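You operate a simulated robot arm through the tools that you are given. There is no shell and no other tool. Be economical: measure what you need, move in short steps, check, and stop when the job is done.

You run a simulated robot arm. Do the job below in one go: nothing can be reset, and whatever is moved stays where it is left.

Task
Load the reel that the job card names and grip its core.
Fine: round plate on top, brake on 4.

It is judged by the outcome, as a careful person would: the job done as asked, and still so three seconds after it is handed in. It fails if anything else is knocked over, pushed out of place, dropped, spilled or broken.

Robot
A 7-joint arm with a three-finger gripper on a trunk, on a base that drives. Base frame: it is fixed to the floor where the robot stands at the start and does not move with it; the origin is under the middle of the robot, x ahead of it, y to its left, z up; the surface under the hand at the start is at about z = 820. Lengths are in mm, angles in degrees, forces in N, time in s.
With the tool pointing down near the work surface it reaches from about 480 to 940 mm from the robot's upright axis, wherever it stands. Its first joint turns from -166.0 to 166.0 degrees. Places, roughly: blue clamp [700, 400, 900]; blue reel, orange reel, purple reel [1000, 1750, 750]; brake dial [500, 400, 700]; core lever [700, 400, 700]; feed key [1400, 400, 700]; green clamp [800, 400, 900]; grey press flap [700, 400, 800]; mark knob [800, 400, 700]; roller lever [1600, 400, 700]; teal roller [1600, 100, 900]. Payload 2.69 kg.
Tool frame: the origin (TCP) lies between the finger pads and is the grasp point; the fingertips stand 29 mm ahead of it; z points along the fingers, y is the line along which they close. Largest opening 120 mm; the body of the gripper starts 78 mm behind the TCP.
Orientation is that of the tool frame in the base frame, as [roll, pitch, yaw] about the fixed x, y, z axes, in that order (R = Rz(yaw) Ry(pitch) Rx(roll)). With the fingers straight down and closing along the base's y, the tool's x points along the base's -x, its y along +y and its z along -z.

Tools
- The arm moves only by the tool drive_tool. Its arguments are lists of equal length, an entry for each row: "translation": the shift along the base's x, y, z in mm, a list of three; "angular": the turn, a rotation vector about the base's x, y, z in degrees, a list of three. In form: {"translation": [[tx, ty, tz], ...], "angular": [[ax, ay, az], ...]}. A call has 1 to 10 rows; each row is the pose to reach, as a shift and turn from the pose commanded when the call began. "jaw" is the closure, from 0 (fully open) to 1 (shut), set as the call begins (left out, the last holds). A row lasts 0.2 s, in which the tool goes at most 50 mm and 8.6 degrees; a call with a longer step from one row to the next is refused whole, and so is a gripper value outside its range. A pose out of reach is approached as far as the arm can. The call stops where the force on the tool passes 80 N (or 10 N more than at its start, if that is more) or the arm is blocked; 0.2 s more then pass. Each finger halts on what it meets, pressing with about 41 N; the grip force reading is that of the motor and also rises with nothing between the fingers. The clock runs only during rows and for 0.2 s after the last one: add rows that repeat a pose to give the fingers time. The reply holds the time, the measured pose of the TCP, the force on the tool along the base axes, the opening and the grip force, in the units named above and with some noise, with the torque about the TCP (base axes, N m) and any sound that the robot's microphone picked up, and new pictures: "views" is both (left out), scene, wrist or none.
- Cameras (640 x 400 px; columns grow to the right, rows downward): "scene" is now at [228.7, 39.9, 1316.5]; the picture's right is [0.51, -0.86, 0.00], its down [-0.58, -0.34, -0.74] and it looks along [0.64, 0.38, -0.67] (base axes); focal length 256 px, centre (320, 200). "wrist" rides on the gripper at [63, 0, -104] in the tool frame; the picture's right is [0.00, 1.00, 0.00], its down [-0.83, 0.00, -0.56] and it looks along [-0.56, 0.00, 0.83] (tool axes); focal length 275 px, centre (320, 200). There is no depth. A picture from a camera that has moved, and an enlarged one, comes with that camera's place and axes in the base frame and with its lens.
- slide_trunk(by): slides the trunk up (or, below 0, down) by that many mm; the arm and the scene camera ride with it, the base frame stays. It gives what a move gives, with no picture.
- drive_base(legs): drives the robot by 1 to 6 legs, each [ahead, left, turn to the left] in mm, mm and degrees, along the robot's own axes; the way and the turn of a leg run together, so that a leg with both is an arc; at most 1500 mm and 180 degrees a leg. The arm and the cameras ride along, it lands a little off, and it stops where it bumps. It gives what a move gives, and a new picture of the scene camera.
- pan_tilt(pan, tilt): turns the head with the scene camera to pan (to the left, within 86 degrees either way) and tilt (down, from -29 to 69), counted from straight ahead of the robot. It gives what a move gives, and a new picture of the scene camera.
- inspect(camera, box): a new picture of the part [left, top, right, bottom] of that camera's present view, enlarged. It takes no simulated time.
- close_job(): hands the job in; it is judged then, once.

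Go step by step. Nothing tells you exact positions but the pictures and the camera data: compare them with the known pose of the tool, close in by small moves and look again before you grip or let go. The budget is 120 turns and 260 pictures, counting those below and the enlarged ones. Unless the task says otherwise, let go and move clear before handing in, and close with one line.

The tools are called after "Emit:" as a command line: name --argument value ..., lists and objects as JSON in quotes. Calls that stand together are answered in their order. drive_tool: Moves the arm, as the interface text tells. Its arguments: {"type":"object","properties":{"translation":{"type":"array"},"angular":{"type":"array"},"jaw":{"type":"number"},"views":{"type":"string","enum":["both","scene","wrist","none"]}},"required":["translation","angular"]} The other tools are called the same way: slide_trunk (by) slides the trunk up or down; drive_base (legs) drives the base; pan_tilt (pan, tilt) turns the head that bears the scene camera; inspect (camera, box) takes an enlarged picture of a part of a camera's view; close_job () hands the job in.

At the start:

```text
time_s: 0.0
tool_pos: [493.9, 61.7, 1095.2]
orientation: [-180.0, -0.1, -179.9]
force: [-1.2, -1.2, 0.6]
wrist_torque: [0.01, 0.02, -0.02]
gripper_width: 120.1
gripper_force: 0.1
trunk travel left (down, up): [-575.0, 38.0]
robot x, y, heading: [0.6, 3.2, 0.1]
head pan, tilt: [30.8, 42.2]
```

scene: 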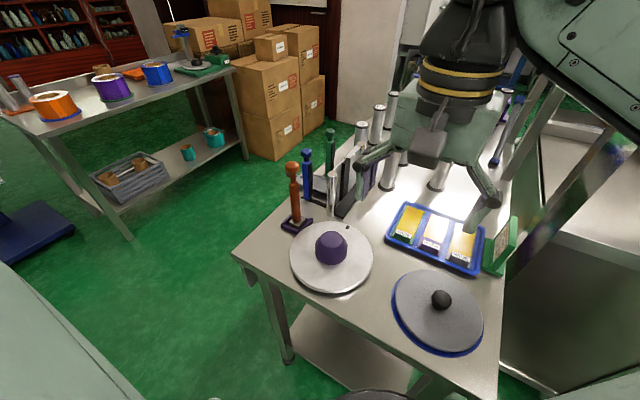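
wrist: 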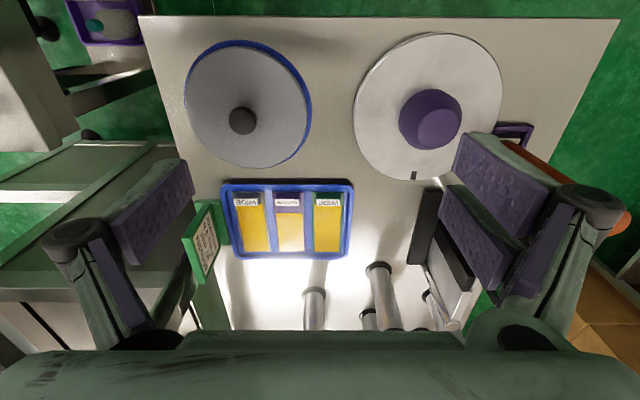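

I see a work table with a white spindle plate with a purple knob/core, a grey plate with a blue rim, a tray of cards, and a green card stand; the reels are on another table. I'll look at the details first.

Emit:
inspect --camera "scene" --box '[230, 90, 530, 360]'

Emit:
inspect --camera "wrist" --box '[170, 170, 370, 330]'

Emit:
inspect --camera "scene" --box '[0, 20, 260, 220]'

```text
1.48 times, centred on (380, 225) of scene
camera zoom: at [228.7, 39.9, 1316.5], right [0.51, -0.86, 0.0], down [-0.58, -0.34, -0.74], along [0.64, 0.38, -0.67], focal length 379 px, centre (231, 163)
```

zoom: 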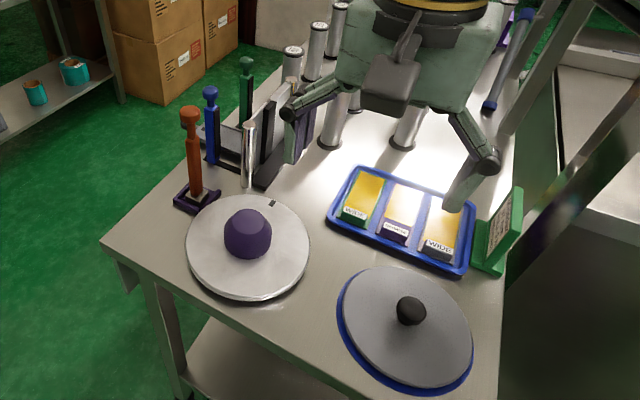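

```text
2.50 times, centred on (270, 250) of wrist
camera zoom: at [429.6, 62.7, 1199.2], right [0.0, 1.0, 0.0], down [0.83, 0.0, 0.56], along [0.56, 0.0, -0.83], focal length 688 px, centre (445, 75)
```

zoom: 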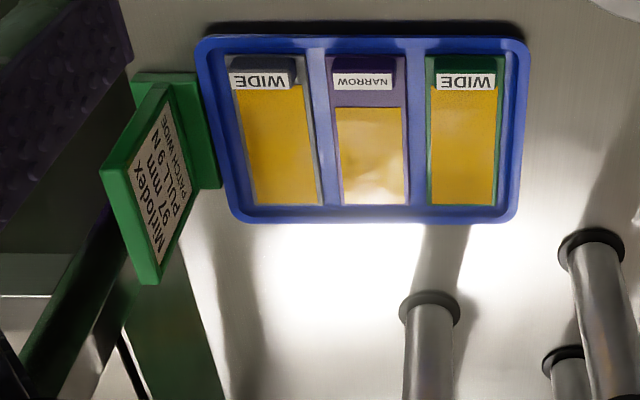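

```text
2.00 times, centred on (130, 120) of scene
camera zoom: at [228.7, 39.9, 1316.5], right [0.51, -0.86, 0.0], down [-0.58, -0.34, -0.74], along [0.64, 0.38, -0.67], focal length 512 px, centre (700, 360)
```

zoom: 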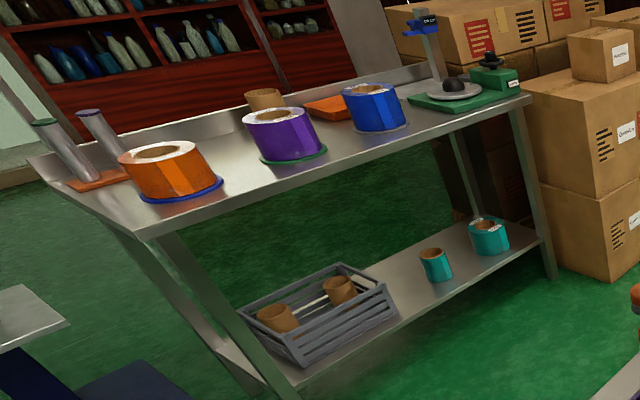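

The card reads "Mirlodex / 97 mm / PULL 9 N / PITCH WIDE" or so. I'll zoom in on it and then look around.

Emit:
inspect --camera "wrist" --box '[190, 190, 250, 300]'

Emit:
inspect --camera "scene" --box '[470, 200, 540, 290]'

Emit:
pan_tilt --pan 0 --tilt 45

Emit:
pan_tilt --pan 20 --tilt 62

Emit:
pan_tilt --pan 70 --tilt 30

```text
3.64 times, centred on (220, 245) of wrist
camera zoom: at [429.6, 62.7, 1199.2], right [0.0, 1.0, 0.0], down [0.83, 0.0, 0.56], along [0.56, 0.0, -0.83], focal length 1001 px, centre (684, 36)
```

zoom: 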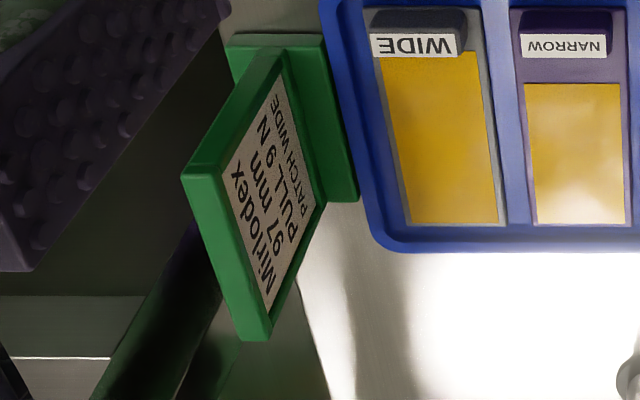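

```text
4.44 times, centred on (505, 245) of scene
camera zoom: at [228.7, 39.9, 1316.5], right [0.51, -0.86, 0.0], down [-0.58, -0.34, -0.74], along [0.64, 0.38, -0.67], focal length 1137 px, centre (-502, 0)
```

zoom: 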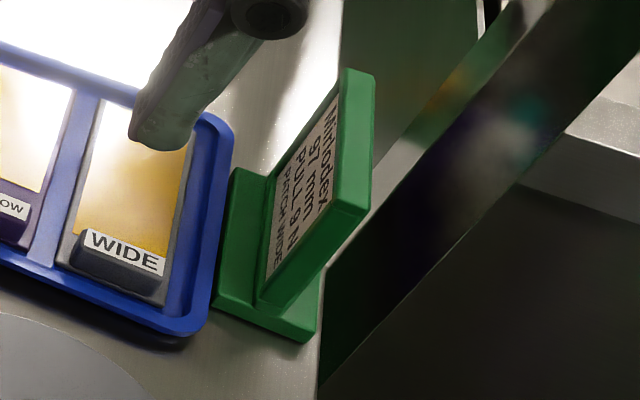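

```text
time_s: 1.0
tool_pos: [493.1, 62.3, 1094.9]
orientation: [180.0, 0.1, 180.0]
force: [-0.5, 0.3, 0.4]
wrist_torque: [0.0, 0.0, 0.02]
gripper_width: 119.7
gripper_force: 0.0
trunk travel left (down, up): [-575.0, 38.0]
robot x, y, heading: [0.4, -0.9, 0.1]
head pan, tilt: [0.0, 45.0]
camera scene: at [238.4, -2.8, 1312.5], right [0.0, -1.0, 0.0], down [-0.71, 0.0, -0.71], along [0.71, 0.0, -0.71], focal length 256 px, centre (320, 200)
```

scene: 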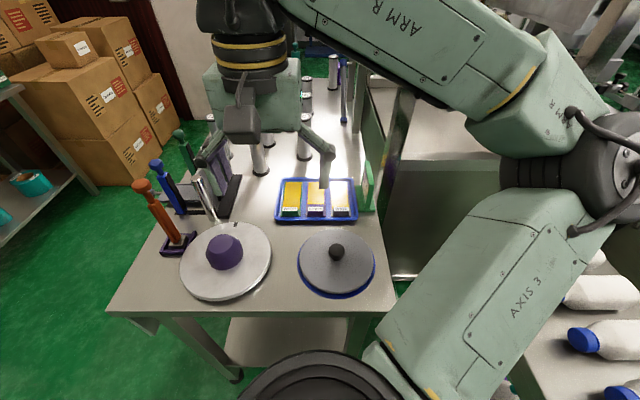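

```text
time_s: 1.8
tool_pos: [492.7, 61.0, 1094.6]
orientation: [-179.9, 0.0, -180.0]
force: [-0.5, 0.5, 1.2]
wrist_torque: [-0.03, -0.03, -0.03]
gripper_width: 120.2
gripper_force: 0.0
trunk travel left (down, up): [-575.0, 38.0]
robot x, y, heading: [1.0, 4.0, -0.3]
head pan, tilt: [20.0, 62.0]
camera scene: at [217.6, 19.1, 1290.8], right [0.34, -0.94, 0.0], down [-0.83, -0.3, -0.47], along [0.44, 0.16, -0.88], focal length 256 px, centre (320, 200)
```

scene: 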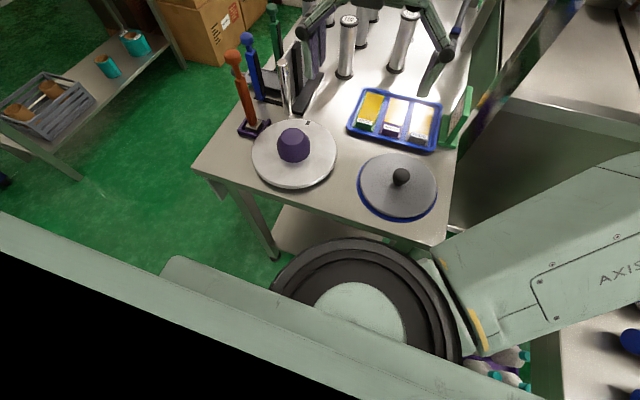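

```text
time_s: 3.0
tool_pos: [493.0, 62.3, 1095.8]
orientation: [-179.9, 0.0, -179.9]
force: [-1.0, -0.5, 0.7]
wrist_torque: [-0.01, -0.03, -0.02]
gripper_width: 120.1
gripper_force: 0.1
trunk travel left (down, up): [-575.0, 38.0]
robot x, y, heading: [-0.6, -2.6, 0.1]
head pan, tilt: [70.0, 30.0]
camera scene: at [188.1, 82.1, 1335.1], right [0.94, -0.34, 0.0], down [-0.17, -0.47, -0.87], along [0.3, 0.81, -0.5], focal length 256 px, centre (320, 200)
```

scene: 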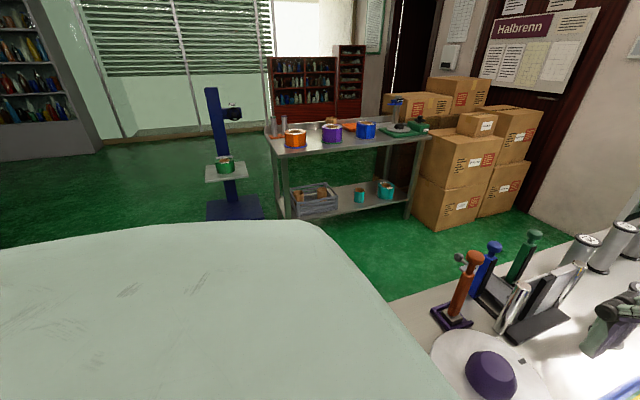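

There's a poster and reels on the far table. I'll zoom into them to find the Mirlodex reel.

Emit:
inspect --camera "scene" --box '[260, 90, 440, 220]'

Emit:
inspect --camera "scene" --box '[430, 0, 610, 100]'

Emit:
inspect --camera "scene" --box '[420, 210, 640, 400]'

Emit:
pan_tilt --pan -15 --tilt 20

Emit:
pan_tilt --pan 15 --tilt 25

```text
3.08 times, centred on (350, 155) of scene
camera zoom: at [188.1, 82.1, 1335.1], right [0.94, -0.34, 0.0], down [-0.17, -0.47, -0.87], along [0.3, 0.81, -0.5], focal length 787 px, centre (228, 338)
```

zoom: 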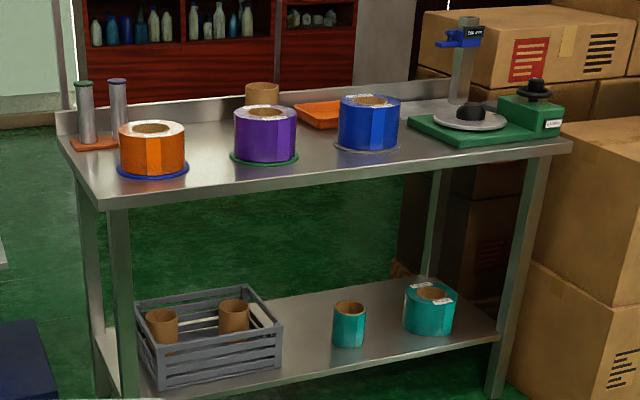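

```text
3.56 times, centred on (520, 50) of scene
camera zoom: at [188.1, 82.1, 1335.1], right [0.94, -0.34, 0.0], down [-0.17, -0.47, -0.87], along [0.3, 0.81, -0.5], focal length 910 px, centre (-391, 733)
```

zoom: 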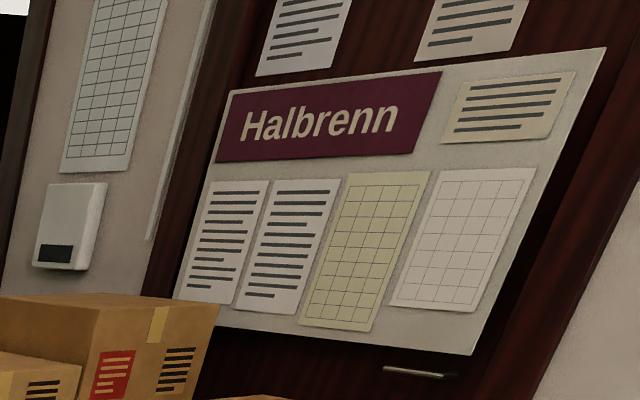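

```text
2.11 times, centred on (530, 305) of scene
camera zoom: at [188.1, 82.1, 1335.1], right [0.94, -0.34, 0.0], down [-0.17, -0.47, -0.87], along [0.3, 0.81, -0.5], focal length 539 px, centre (-122, -21)
```

zoom: 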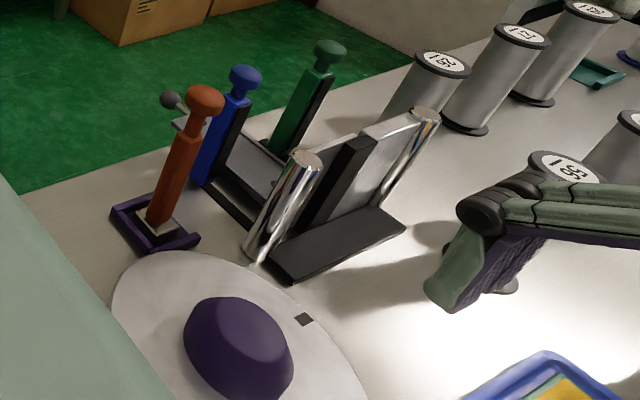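

```text
time_s: 4.6
tool_pos: [492.8, 61.9, 1094.2]
orientation: [-180.0, 0.0, 180.0]
force: [-0.7, 0.3, 0.6]
wrist_torque: [-0.04, -0.04, 0.01]
gripper_width: 120.3
gripper_force: 0.0
trunk travel left (down, up): [-575.0, 38.0]
robot x, y, heading: [-1.9, -2.4, -0.1]
head pan, tilt: [-15.0, 20.0]
camera scene: at [247.1, -26.9, 1351.2], right [-0.26, -0.97, 0.0], down [-0.33, 0.09, -0.94], along [0.91, -0.24, -0.34], focal length 256 px, centre (320, 200)
```

scene: 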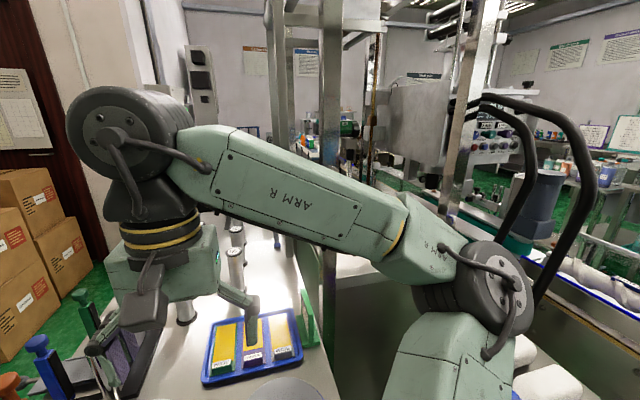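

```text
time_s: 5.5
tool_pos: [492.4, 61.7, 1095.7]
orientation: [179.9, 0.0, 180.0]
force: [0.3, -0.5, 0.4]
wrist_torque: [-0.01, 0.01, -0.01]
gripper_width: 119.9
gripper_force: 0.1
trunk travel left (down, up): [-575.0, 38.0]
robot x, y, heading: [0.1, -3.2, 0.1]
head pan, tilt: [15.0, 25.0]
camera scene: at [246.1, 20.9, 1343.1], right [0.26, -0.97, 0.0], down [-0.41, -0.11, -0.91], along [0.88, 0.23, -0.42], focal length 256 px, centre (320, 200)
```

scene: 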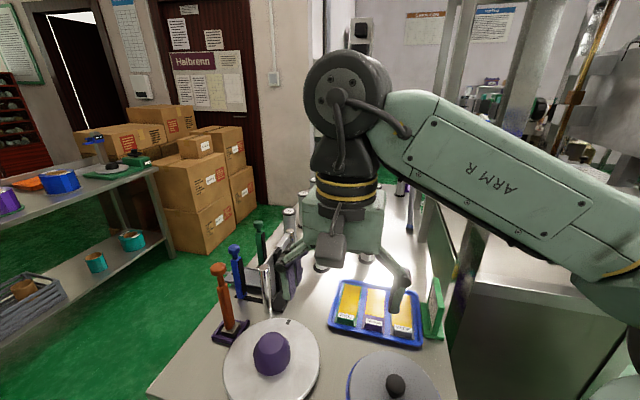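

The reels stand on the far table to the left. I'll check the free space left and behind before driving.

Emit:
pan_tilt --pan 86 --tilt 10

Emit:
pan_tilt --pan 45 --tilt 60

```text
time_s: 6.9
tool_pos: [494.3, 62.0, 1095.2]
orientation: [-180.0, 0.0, -179.9]
force: [0.2, -0.5, 0.6]
wrist_torque: [-0.01, 0.0, 0.0]
gripper_width: 120.1
gripper_force: 0.1
trunk travel left (down, up): [-575.0, 38.0]
robot x, y, heading: [0.1, 0.0, -0.1]
head pan, tilt: [85.9, 10.0]
camera scene: at [163.7, 89.8, 1367.5], right [1.0, -0.07, 0.0], down [-0.01, -0.17, -0.98], along [0.07, 0.98, -0.17], focal length 256 px, centre (320, 200)
```

scene: 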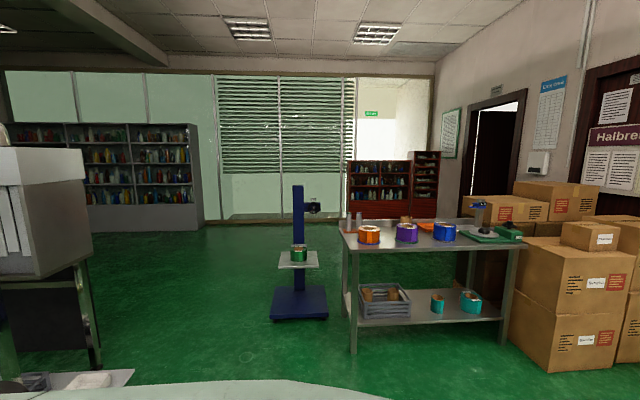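

```text
time_s: 8.1
tool_pos: [492.4, 61.0, 1094.1]
orientation: [179.9, 0.1, 180.0]
force: [-0.4, 0.4, -0.6]
wrist_torque: [-0.02, 0.0, -0.01]
gripper_width: 120.1
gripper_force: 0.0
trunk travel left (down, up): [-575.0, 38.0]
robot x, y, heading: [1.0, 2.7, 0.1]
head pan, tilt: [45.0, 60.0]
camera scene: at [204.2, 44.3, 1293.1], right [0.71, -0.71, 0.0], down [-0.61, -0.61, -0.5], along [0.35, 0.35, -0.87], focal length 256 px, centre (320, 200)
```

scene: 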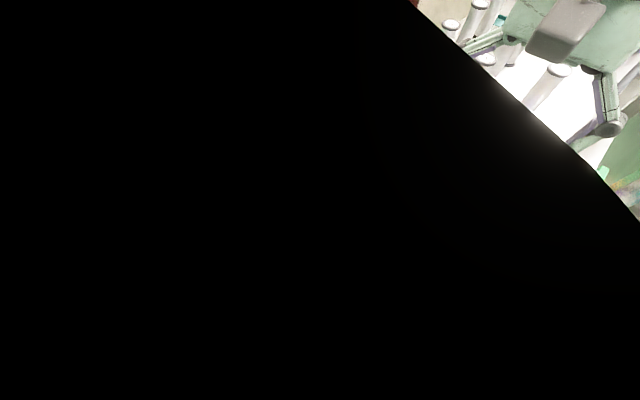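

The floor is open. I'll back off and slide left, then look at the machine's left side for the dial and levers.

Emit:
drive_base --legs '[[-250, 0, 0], [0, 1050, 0]]'

Emit:
pan_tilt --pan -45 --tilt 30

```text
time_s: 18.0
tool_pos: [247.0, 1110.4, 1095.0]
orientation: [-180.0, 0.1, -179.9]
force: [0.6, 0.6, 0.6]
wrist_torque: [0.01, 0.01, -0.05]
gripper_width: 120.0
gripper_force: 0.0
trunk travel left (down, up): [-575.0, 38.0]
robot x, y, heading: [-246.6, 1047.5, 0.0]
head pan, tilt: [45.0, 60.0]
camera scene: at [-41.8, 1092.5, 1293.1], right [0.71, -0.71, 0.0], down [-0.61, -0.61, -0.5], along [0.35, 0.35, -0.87], focal length 256 px, centre (320, 200)
```

scene: 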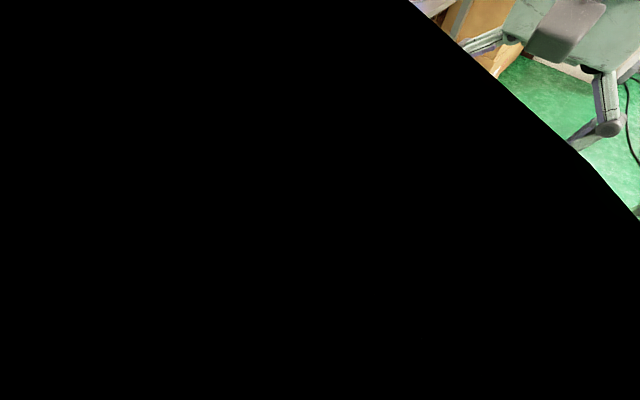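

```text
time_s: 19.6
tool_pos: [247.6, 1110.6, 1096.3]
orientation: [-180.0, 0.0, -179.9]
force: [0.2, 0.2, -0.2]
wrist_torque: [0.02, -0.03, 0.01]
gripper_width: 119.8
gripper_force: 0.0
trunk travel left (down, up): [-575.0, 38.0]
robot x, y, heading: [-245.6, 1050.2, -0.1]
head pan, tilt: [-45.0, 30.0]
camera scene: at [-24.7, 981.4, 1335.1], right [-0.7, -0.71, 0.0], down [-0.35, 0.35, -0.87], along [0.61, -0.61, -0.5], focal length 256 px, centre (320, 200)
```

scene: 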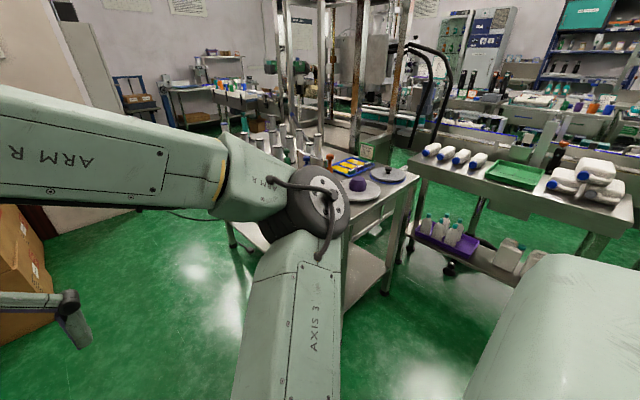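

The arm hides the machine's left face. I'll drive ahead along the aisle and look to the right.

Emit:
drive_base --legs '[[950, 0, 0]]'

Emit:
pan_tilt --pan -86 --tilt 35

Emit:
pan_tilt --pan 75 --tilt 30

```text
time_s: 24.6
tool_pos: [1196.1, 1109.4, 1095.2]
orientation: [180.0, 0.0, 179.9]
force: [0.8, -0.3, 0.2]
wrist_torque: [0.0, 0.01, -0.02]
gripper_width: 120.2
gripper_force: 0.1
trunk travel left (down, up): [-575.0, 38.0]
robot x, y, heading: [704.8, 1049.6, 0.0]
head pan, tilt: [-45.0, 30.0]
camera scene: at [923.5, 981.3, 1335.1], right [-0.71, -0.71, 0.0], down [-0.35, 0.35, -0.87], along [0.61, -0.61, -0.5], focal length 256 px, centre (320, 200)
```

scene: 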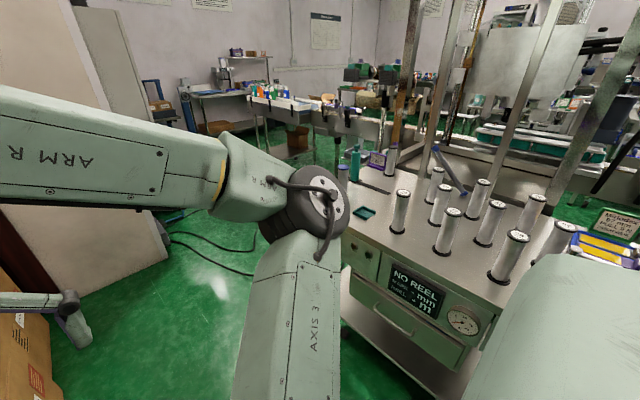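

```text
time_s: 25.6
tool_pos: [1196.6, 1109.7, 1096.4]
orientation: [-180.0, 0.0, 179.9]
force: [0.4, 0.1, 0.6]
wrist_torque: [0.02, 0.02, -0.01]
gripper_width: 119.9
gripper_force: 0.2
trunk travel left (down, up): [-575.0, 38.0]
robot x, y, heading: [701.5, 1048.7, -0.1]
head pan, tilt: [-85.9, 35.0]
camera scene: at [865.6, 957.5, 1327.4], right [-1.0, -0.07, 0.0], down [-0.04, 0.57, -0.82], along [0.06, -0.82, -0.57], focal length 256 px, centre (320, 200)
```

scene: 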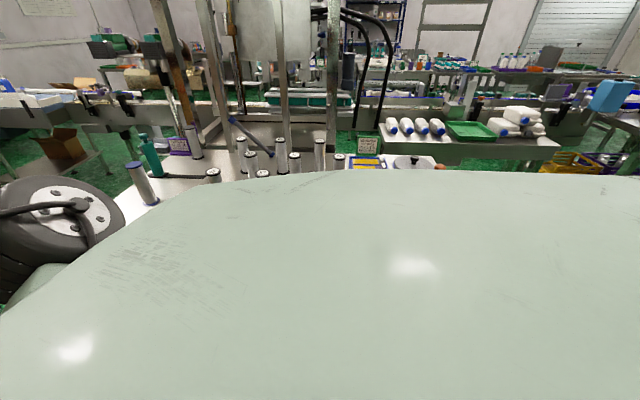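

```text
time_s: 28.1
tool_pos: [1195.1, 1109.8, 1094.7]
orientation: [-179.9, 0.0, 180.0]
force: [0.5, 0.4, 0.3]
wrist_torque: [0.0, 0.0, -0.02]
gripper_width: 120.1
gripper_force: 0.0
trunk travel left (down, up): [-575.0, 38.0]
robot x, y, heading: [702.7, 1046.6, -0.1]
head pan, tilt: [75.0, 30.0]
camera scene: at [882.9, 1132.7, 1335.1], right [0.97, -0.26, 0.0], down [-0.13, -0.48, -0.87], along [0.23, 0.84, -0.5], focal length 256 px, centre (320, 200)
```

scene: 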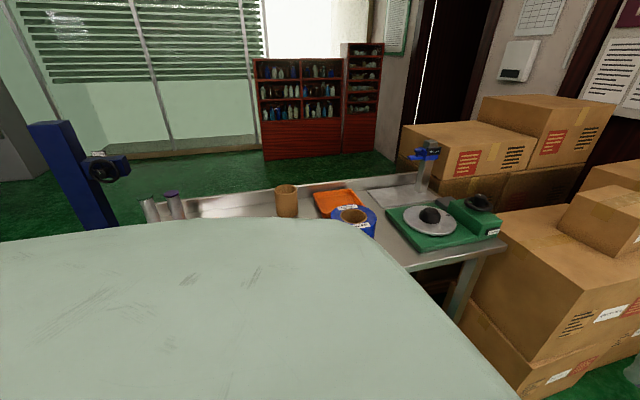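

The machine's left face has a display ("NO REEL ... mm ... m") and a dial. Now I'll turn to face the reel table and read the labels.

Emit:
inspect --camera "scene" --box '[260, 170, 520, 280]'

Emit:
drive_base --legs '[[0, 0, 90]]'

Emit:
pan_tilt --pan 0 --tilt 40

```text
2.46 times, centred on (390, 225) of scene
camera zoom: at [882.9, 1132.7, 1335.1], right [0.97, -0.26, 0.0], down [-0.13, -0.48, -0.87], along [0.23, 0.84, -0.5], focal length 630 px, centre (148, 138)
```

zoom: 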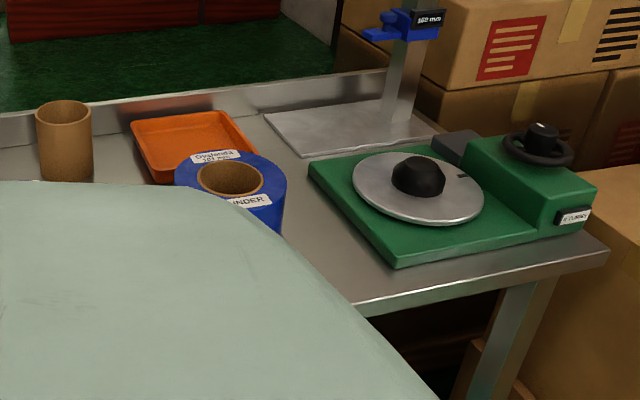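

```text
time_s: 32.4
tool_pos: [646.5, 1541.9, 1094.2]
orientation: [179.9, -0.1, -90.7]
force: [-0.4, 0.2, -0.3]
wrist_torque: [0.02, -0.02, -0.01]
gripper_width: 119.9
gripper_force: 0.0
trunk travel left (down, up): [-575.0, 38.0]
robot x, y, heading: [701.1, 1049.7, 89.4]
head pan, tilt: [75.0, 30.0]
camera scene: at [618.1, 1225.9, 1335.1], right [0.27, 0.96, 0.0], down [0.48, -0.14, -0.87], along [-0.83, 0.23, -0.5], focal length 256 px, centre (320, 200)
```

scene: 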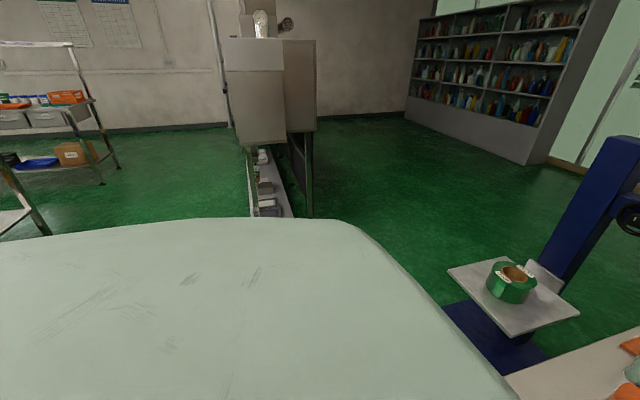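

```text
time_s: 33.9
tool_pos: [646.2, 1542.8, 1094.7]
orientation: [-180.0, 0.0, -90.7]
force: [-0.8, 0.6, -0.5]
wrist_torque: [-0.01, -0.02, -0.01]
gripper_width: 120.0
gripper_force: 0.0
trunk travel left (down, up): [-575.0, 38.0]
robot x, y, heading: [702.8, 1047.6, 89.6]
head pan, tilt: [0.0, 40.0]
camera scene: at [706.2, 1286.5, 1319.8], right [1.0, -0.01, 0.0], down [-0.01, -0.64, -0.77], along [0.01, 0.77, -0.64], focal length 256 px, centre (320, 200)
```

scene: 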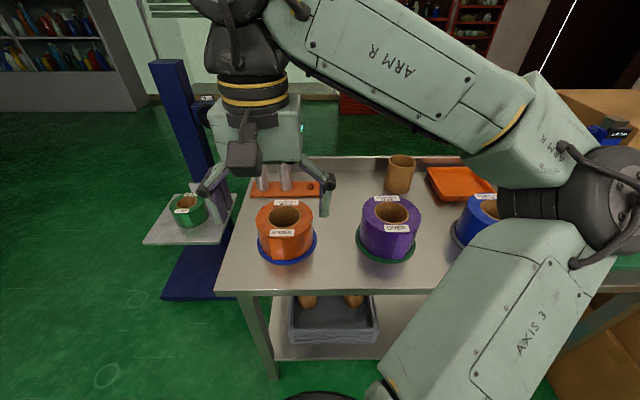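

Emit:
inspect --camera "scene" --box '[240, 180, 440, 280]'

Emit:
inspect --camera "scene" --box '[140, 180, 240, 250]'

Emit:
inspect --camera "wrist" --box '[0, 0, 640, 400]'

```text
3.20 times, centred on (340, 230) of scene
camera zoom: at [706.2, 1286.5, 1319.8], right [1.0, -0.01, 0.0], down [-0.01, -0.64, -0.77], along [0.01, 0.77, -0.64], focal length 819 px, centre (256, 104)
```

zoom: 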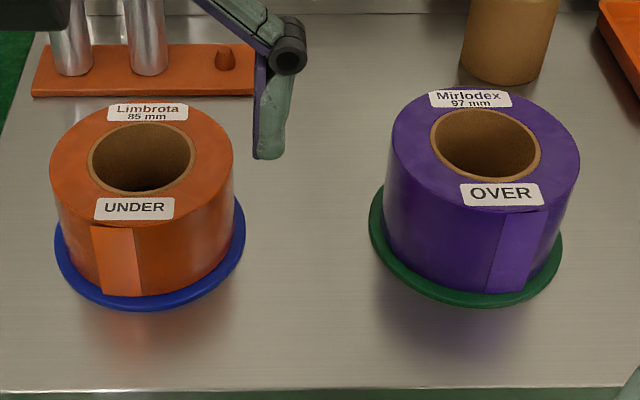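

```text
5.71 times, centred on (190, 215) of scene
camera zoom: at [706.2, 1286.5, 1319.8], right [1.0, -0.01, 0.0], down [-0.01, -0.64, -0.77], along [0.01, 0.77, -0.64], focal length 1462 px, centre (1063, 114)
```

zoom: 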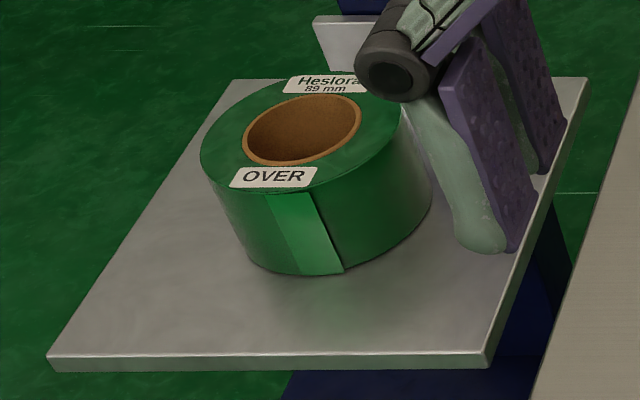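

```text
1.00 times, centred on (320, 200) of wrist (not enlarged: the box is as wide or as high as the picture)
camera zoom: at [645.6, 1480.4, 1199.2], right [-1.0, 0.01, 0.0], down [0.01, 0.83, 0.56], along [0.0, 0.56, -0.83], focal length 275 px, centre (320, 200)
```

zoom: 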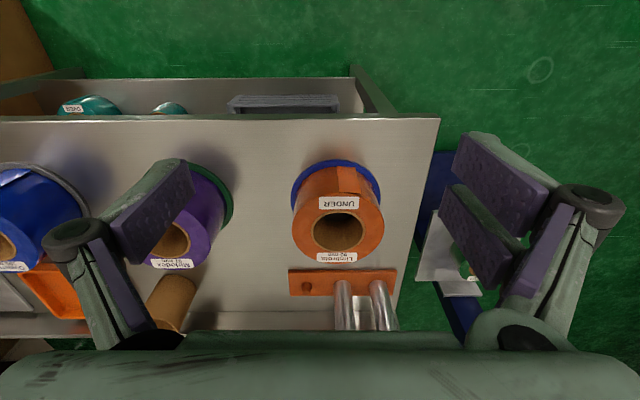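

The purple reel is "Mirlodex 97 mm". Its outside (~150 mm) is too big for the jaws, but the core hole (~76 mm) can take the closed fingers spread from inside. I'll shift right to line up with it.

Emit:
drive_base --legs '[[0, -245, 0]]'

Emit:
inspect --camera "wrist" --box '[0, 0, 640, 400]'

```text
time_s: 36.4
tool_pos: [891.3, 1540.0, 1095.4]
orientation: [-180.0, 0.1, -90.7]
force: [-1.1, -0.2, -0.2]
wrist_torque: [0.01, 0.0, 0.01]
gripper_width: 120.0
gripper_force: 0.1
trunk travel left (down, up): [-575.0, 38.0]
robot x, y, heading: [944.9, 1045.4, 89.3]
head pan, tilt: [0.0, 40.0]
camera scene: at [950.2, 1283.5, 1319.8], right [1.0, -0.01, 0.0], down [-0.01, -0.64, -0.77], along [0.01, 0.77, -0.64], focal length 256 px, centre (320, 200)
```

scene: 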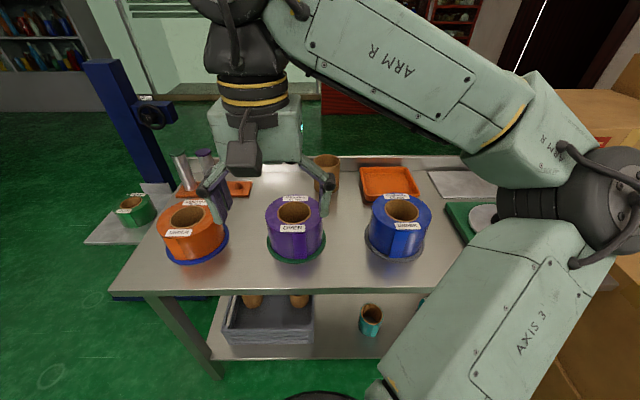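

```text
1.00 times, centred on (320, 200) of wrist (not enlarged: the box is as wide or as high as the picture)
camera zoom: at [889.5, 1477.5, 1199.2], right [-1.0, 0.01, 0.0], down [0.01, 0.83, 0.56], along [0.0, 0.56, -0.83], focal length 275 px, centre (320, 200)
```

zoom: 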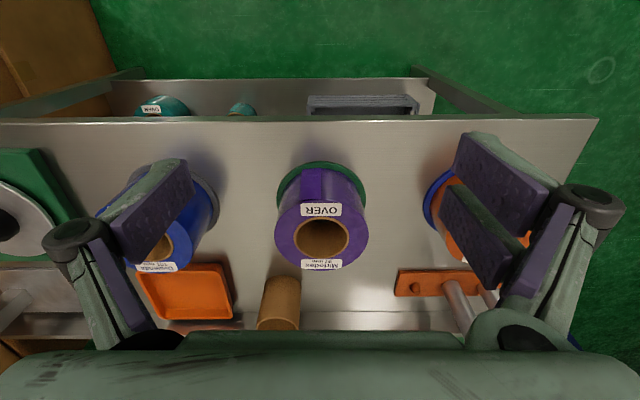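

The reel's core centre is about (888, 1770), top z≈875. I'll narrow the fingers and move above it.

Emit:
drive_tool --translation '[[0, 46, 0], [0, 92, 0], [-1, 138, 0], [-2, 184, -20], [-3, 230, -60], [-3, 230, -100], [-3, 230, -120], [-3, 230, -120]]' --angular '[[0, 0, 0], [0, 0, 0], [0, 0, 0], [0, 0, 0], [0, 0, 0], [0, 0, 0], [0, 0, 0], [0, 0, 0]]' --jaw 0.7

```text
refused: row 4 steps farther than a row can; nothing moved
```

Emit:
drive_tool --translation '[[0, 46, 0], [0, 92, 0], [-1, 138, 0], [-2, 184, 0], [-3, 230, 0], [-3, 230, -40], [-3, 230, -80], [-3, 230, -120], [-3, 230, -120]]' --angular '[[0, 0, 0], [0, 0, 0], [0, 0, 0], [0, 0, 0], [0, 0, 0], [0, 0, 0], [0, 0, 0], [0, 0, 0], [0, 0, 0]]' --jaw 0.7

```text
time_s: 38.4
tool_pos: [889.3, 1769.9, 974.8]
orientation: [180.0, 0.1, -90.7]
force: [0.7, 0.0, -0.2]
wrist_torque: [-0.01, 0.01, -0.03]
gripper_width: 35.9
gripper_force: 0.1
trunk travel left (down, up): [-575.0, 38.0]
robot x, y, heading: [944.1, 1046.9, 89.4]
head pan, tilt: [0.0, 40.0]
camera scene: at [950.0, 1283.5, 1319.8], right [1.0, -0.01, 0.0], down [-0.01, -0.64, -0.77], along [0.01, 0.77, -0.64], focal length 256 px, centre (320, 200)
camera wrist: at [887.8, 1706.8, 1079.2], right [-1.0, 0.01, 0.0], down [0.01, 0.83, 0.56], along [0.0, 0.56, -0.83], focal length 275 px, centre (320, 200)
```

scene: 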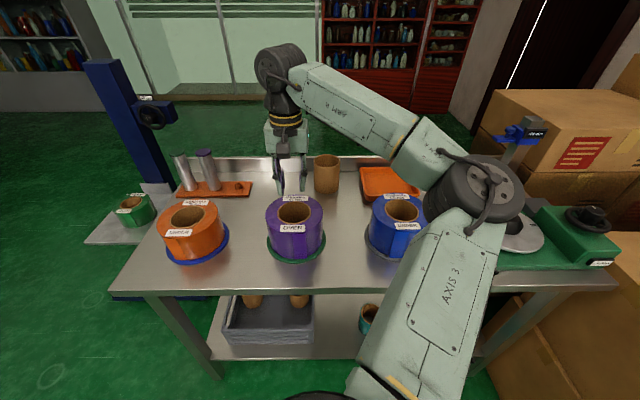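
wrist: 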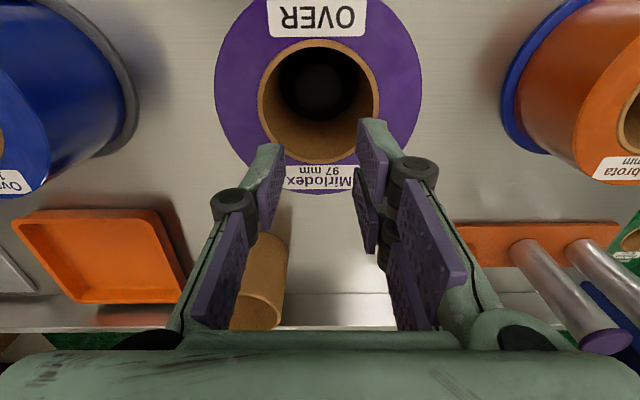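

The core is nearer: about y=1755, top z≈888. I'll shift and lower to just above the core.

Emit:
drive_tool --translation '[[0, -15, 0], [0, -15, -22], [0, -15, -45]]' --angular '[[0, 0, 0], [0, 0, 0], [0, 0, 0]]'

Emit:
inspect --camera "scene" --box '[230, 120, 360, 270]'

```text
time_s: 39.2
tool_pos: [888.8, 1754.2, 930.6]
orientation: [179.9, 0.1, -90.7]
force: [0.1, 0.0, 0.2]
wrist_torque: [0.02, -0.01, 0.02]
gripper_width: 35.9
gripper_force: 0.1
trunk travel left (down, up): [-575.0, 38.0]
robot x, y, heading: [941.5, 1043.5, 89.3]
head pan, tilt: [0.0, 40.0]
camera scene: at [950.0, 1283.7, 1319.8], right [1.0, -0.01, 0.0], down [-0.01, -0.64, -0.77], along [0.01, 0.77, -0.64], focal length 256 px, centre (320, 200)
camera wrist: at [887.2, 1692.1, 1033.9], right [-1.0, 0.01, 0.0], down [0.01, 0.83, 0.56], along [0.0, 0.56, -0.83], focal length 275 px, centre (320, 200)
```

scene: 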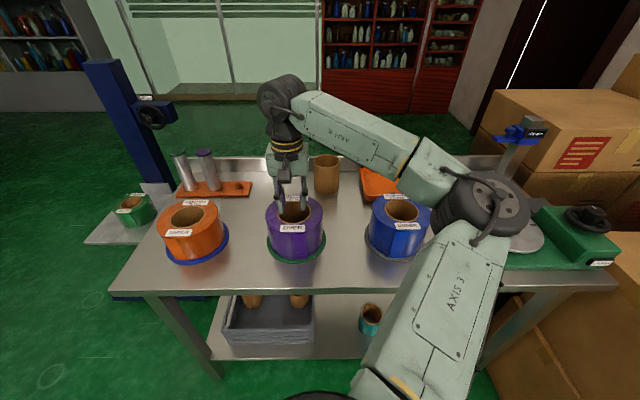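
wrist: 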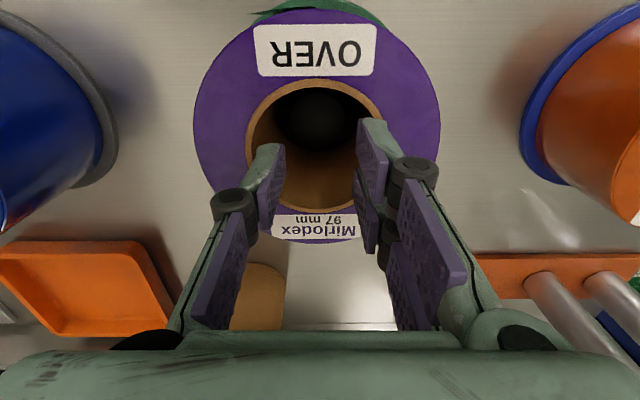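

```text
2.67 times, centred on (295, 195) of scene
camera zoom: at [950.0, 1283.7, 1319.8], right [1.0, -0.01, 0.0], down [-0.01, -0.64, -0.77], along [0.01, 0.77, -0.64], focal length 682 px, centre (387, 213)
```

zoom: 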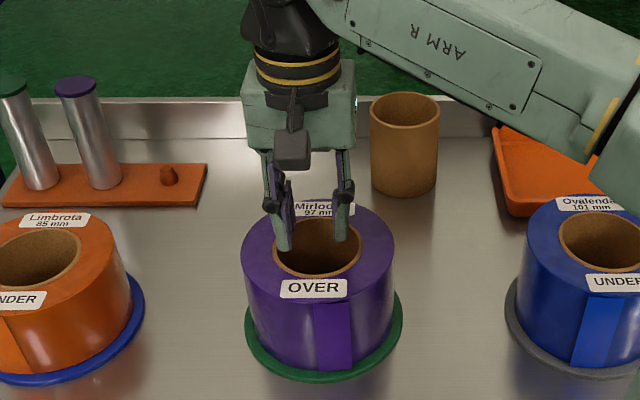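

The core hole is about 76 mm. I'll close the fingers a bit more and dip about 40 mm into the core.

Emit:
drive_tool --translation '[[1, 0, 0], [1, 0, 0], [1, 0, -20], [1, 0, -40], [1, 0, -55]]' --angular '[[0, 0, 0], [0, 0, 0], [0, 0, 0], [0, 0, 0], [0, 0, 0]]' --jaw 0.85

Emit:
inspect --camera "scene" --box '[230, 120, 360, 270]'

```text
time_s: 40.4
tool_pos: [889.3, 1754.2, 875.1]
orientation: [-179.9, 0.1, -90.6]
force: [-0.2, 0.2, -0.2]
wrist_torque: [0.02, 0.04, 0.0]
gripper_width: 18.4
gripper_force: 0.0
trunk travel left (down, up): [-575.0, 38.0]
robot x, y, heading: [942.9, 1043.6, 89.0]
head pan, tilt: [0.0, 40.0]
camera scene: at [950.0, 1283.6, 1319.8], right [1.0, -0.01, 0.0], down [-0.01, -0.64, -0.77], along [0.01, 0.77, -0.64], focal length 256 px, centre (320, 200)
camera wrist: at [888.4, 1692.4, 979.0], right [-1.0, 0.01, 0.0], down [0.01, 0.83, 0.56], along [0.0, 0.56, -0.83], focal length 275 px, centre (320, 200)
```

scene: 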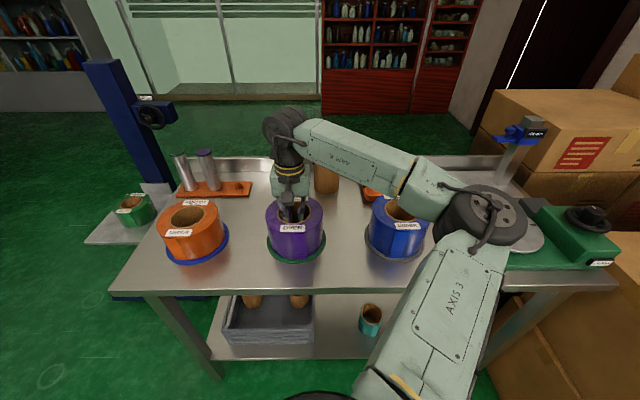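
wrist: 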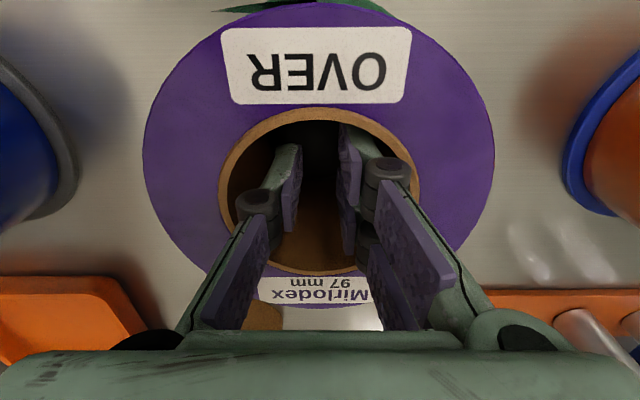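

```text
2.67 times, centred on (295, 195) of scene
camera zoom: at [950.0, 1283.6, 1319.8], right [1.0, -0.01, 0.0], down [-0.01, -0.64, -0.77], along [0.01, 0.77, -0.64], focal length 682 px, centre (387, 213)
```

zoom: 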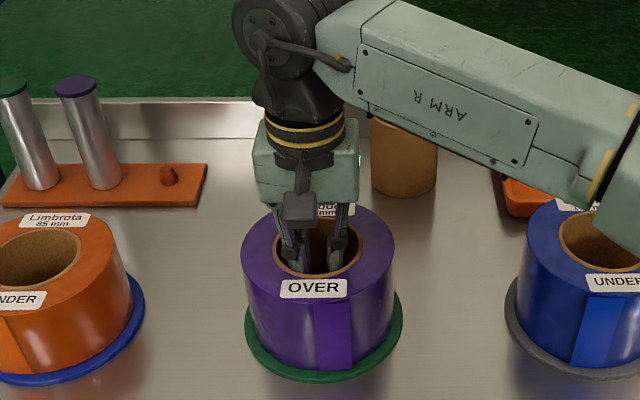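

Fingers are in the core and centred. Now I spread them to grip the core from inside.

Emit:
drive_tool --translation '[[0, 0, 0], [0, 0, 0], [0, 0, 0], [0, 0, 0], [0, 0, 0]]' --angular '[[0, 0, 0], [0, 0, 0], [0, 0, 0], [0, 0, 0], [0, 0, 0]]' --jaw 0.3 --views "wrist"

```text
time_s: 41.6
tool_pos: [890.2, 1753.8, 874.8]
orientation: [-180.0, 0.1, -90.7]
force: [4.7, 3.6, 2.9]
wrist_torque: [0.06, -0.33, 0.1]
gripper_width: 39.9
gripper_force: 0.2
trunk travel left (down, up): [-575.0, 38.0]
robot x, y, heading: [947.7, 1046.3, 89.2]
head pan, tilt: [0.0, 40.0]
camera wrist: at [888.6, 1692.5, 979.2], right [-1.0, 0.01, 0.0], down [0.01, 0.83, 0.56], along [0.0, 0.56, -0.83], focal length 275 px, centre (320, 200)
```

wrist: 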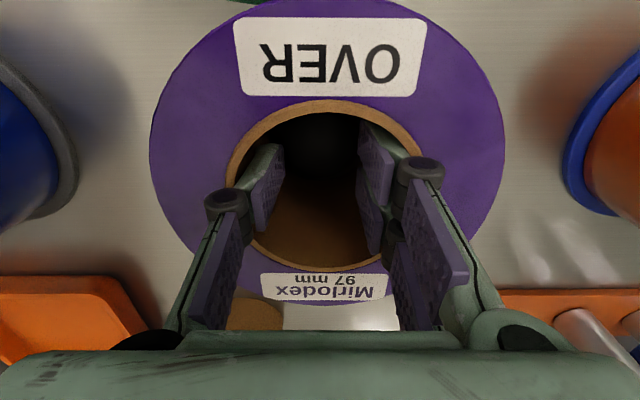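

The fingers halted at 40 mm, so they're gripping inside the core. I'll test-lift slowly.

Emit:
drive_tool --translation '[[0, 0, 5], [0, 0, 10], [0, 0, 20], [0, 0, 30], [0, 0, 30]]' --angular '[[0, 0, 0], [0, 0, 0], [0, 0, 0], [0, 0, 0], [0, 0, 0]]'

Emit:
inspect --camera "scene" --box '[230, 120, 360, 270]'

```text
time_s: 42.8
tool_pos: [885.5, 1752.4, 909.0]
orientation: [179.9, 0.4, -90.5]
force: [-0.7, 2.6, 1.7]
wrist_torque: [-0.21, -0.04, -0.08]
gripper_width: 101.3
gripper_force: 5.1
trunk travel left (down, up): [-575.0, 38.0]
robot x, y, heading: [943.3, 1046.0, 89.6]
head pan, tilt: [0.0, 40.0]
camera scene: at [948.5, 1280.9, 1321.3], right [1.0, -0.01, 0.0], down [-0.01, -0.64, -0.77], along [0.01, 0.77, -0.64], focal length 256 px, centre (320, 200)
camera wrist: at [884.9, 1690.2, 1012.8], right [-1.0, 0.0, 0.0], down [0.0, 0.83, 0.56], along [0.0, 0.56, -0.83], focal length 275 px, centre (320, 200)
```

scene: 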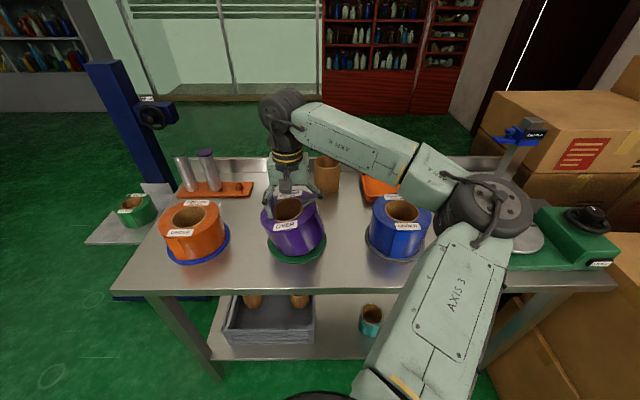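
wrist: 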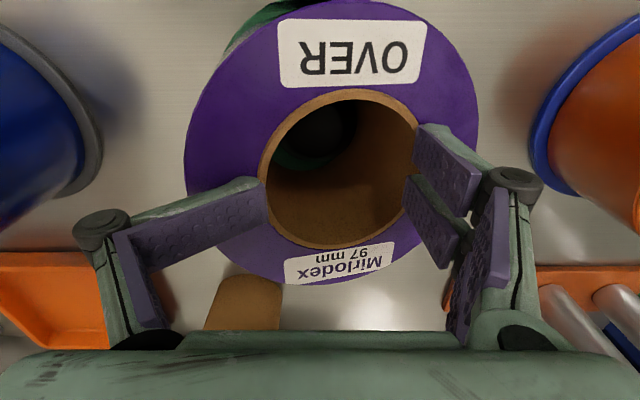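

```text
2.67 times, centred on (295, 195) of scene
camera zoom: at [948.5, 1280.9, 1321.3], right [1.0, -0.01, 0.0], down [-0.01, -0.64, -0.77], along [0.01, 0.77, -0.64], focal length 682 px, centre (387, 213)
```

zoom: 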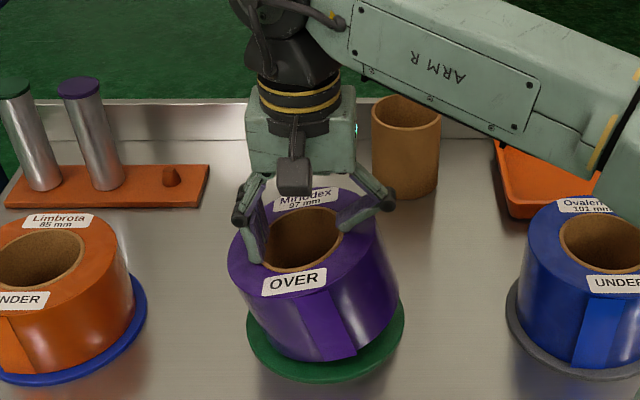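

The fingers are adaptive and fold when spread, so the reel hangs tilted. I'll set it back down and switch to pinching the wall (one finger inside the core, one outside).

Emit:
drive_tool --translation '[[0, 0, -8], [0, 0, -16], [0, 0, -24], [0, 0, -30]]' --angular '[[0, 0, 0], [0, 0, 0], [0, 0, 0], [0, 0, 0]]' --views "wrist"

Emit:
inspect --camera "scene" --box '[230, 120, 360, 270]'

```text
time_s: 43.8
tool_pos: [889.9, 1752.3, 874.1]
orientation: [-179.9, 0.0, -90.7]
force: [-0.2, -0.8, 10.3]
wrist_torque: [0.08, -0.09, -0.02]
gripper_width: 111.9
gripper_force: 6.2
trunk travel left (down, up): [-575.0, 38.0]
robot x, y, heading: [945.7, 1048.8, 89.5]
head pan, tilt: [0.0, 40.0]
camera wrist: at [888.8, 1691.8, 977.7], right [-1.0, 0.01, 0.0], down [0.01, 0.83, 0.55], along [0.01, 0.55, -0.83], focal length 275 px, centre (320, 200)
```

wrist: 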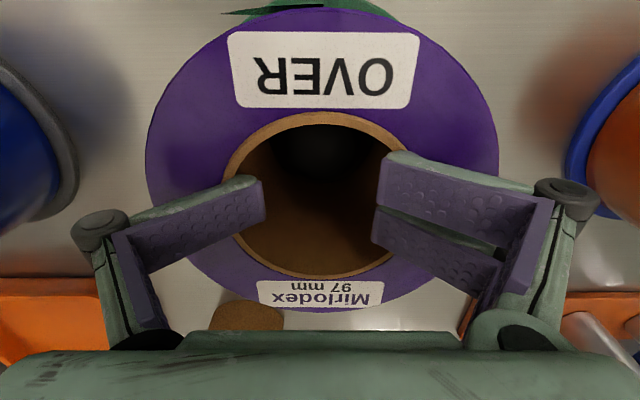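

```text
2.67 times, centred on (295, 195) of scene
camera zoom: at [950.1, 1282.9, 1319.4], right [1.0, -0.01, 0.0], down [-0.01, -0.64, -0.77], along [0.01, 0.77, -0.64], focal length 682 px, centre (387, 213)
```

zoom: 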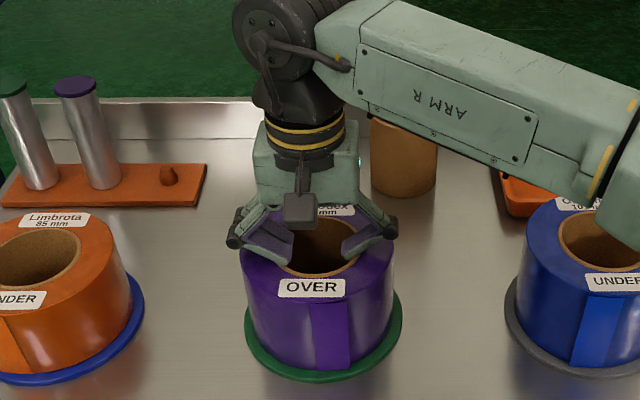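

The reel is upright on its coaster again. I'll relax the fingers and rise clear.

Emit:
drive_tool --translation '[[0, 0, 0], [0, 0, 10], [0, 0, 30], [0, 0, 60], [0, 0, 90], [0, 0, 110]]' --angular '[[0, 0, 0], [0, 0, 0], [0, 0, 0], [0, 0, 0], [0, 0, 0], [0, 0, 0]]' --jaw 0.7

Emit:
inspect --camera "scene" --box '[230, 120, 360, 270]'

```text
time_s: 45.2
tool_pos: [888.2, 1754.7, 985.4]
orientation: [180.0, 0.0, -90.7]
force: [0.4, -0.6, 0.2]
wrist_torque: [0.02, -0.01, 0.0]
gripper_width: 36.3
gripper_force: 0.0
trunk travel left (down, up): [-575.0, 38.0]
robot x, y, heading: [947.5, 1047.1, 89.2]
head pan, tilt: [0.0, 40.0]
camera scene: at [949.9, 1283.4, 1319.8], right [1.0, -0.01, 0.0], down [-0.01, -0.64, -0.77], along [0.01, 0.77, -0.64], focal length 256 px, centre (320, 200)
camera wrist: at [886.9, 1692.5, 1089.9], right [-1.0, 0.01, 0.0], down [0.01, 0.83, 0.56], along [0.0, 0.56, -0.83], focal length 275 px, centre (320, 200)
```

scene: 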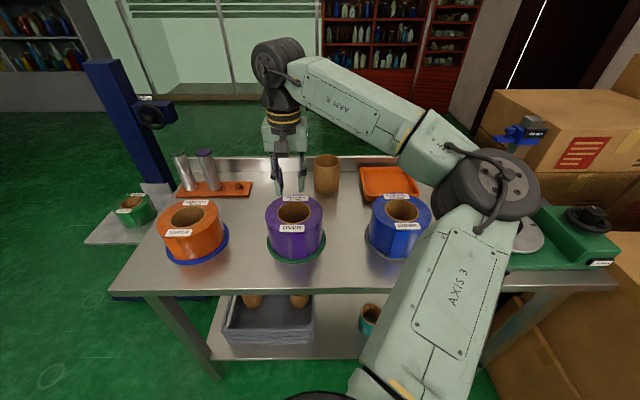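
wrist: 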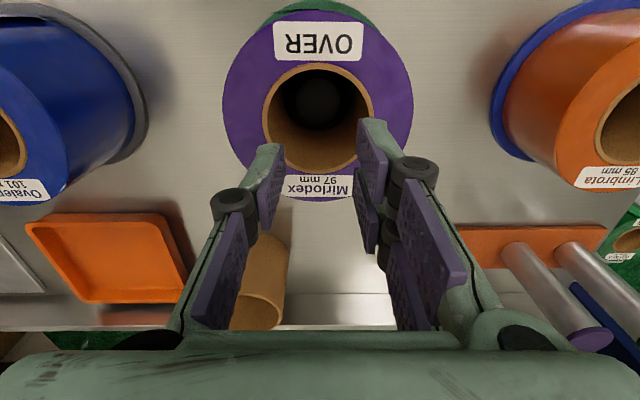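

```text
2.67 times, centred on (295, 195) of scene
camera zoom: at [949.9, 1283.4, 1319.8], right [1.0, -0.01, 0.0], down [-0.01, -0.64, -0.77], along [0.01, 0.77, -0.64], focal length 682 px, centre (387, 213)
```

zoom: 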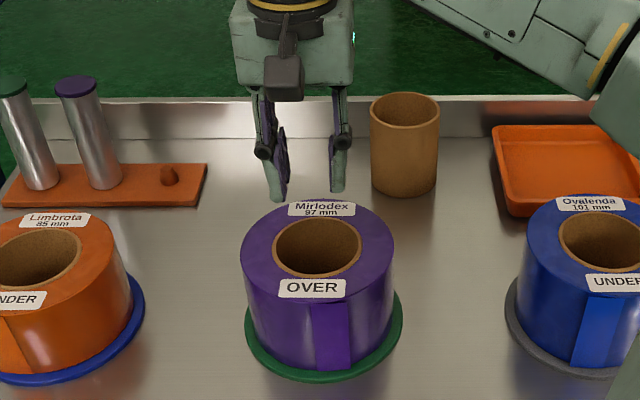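

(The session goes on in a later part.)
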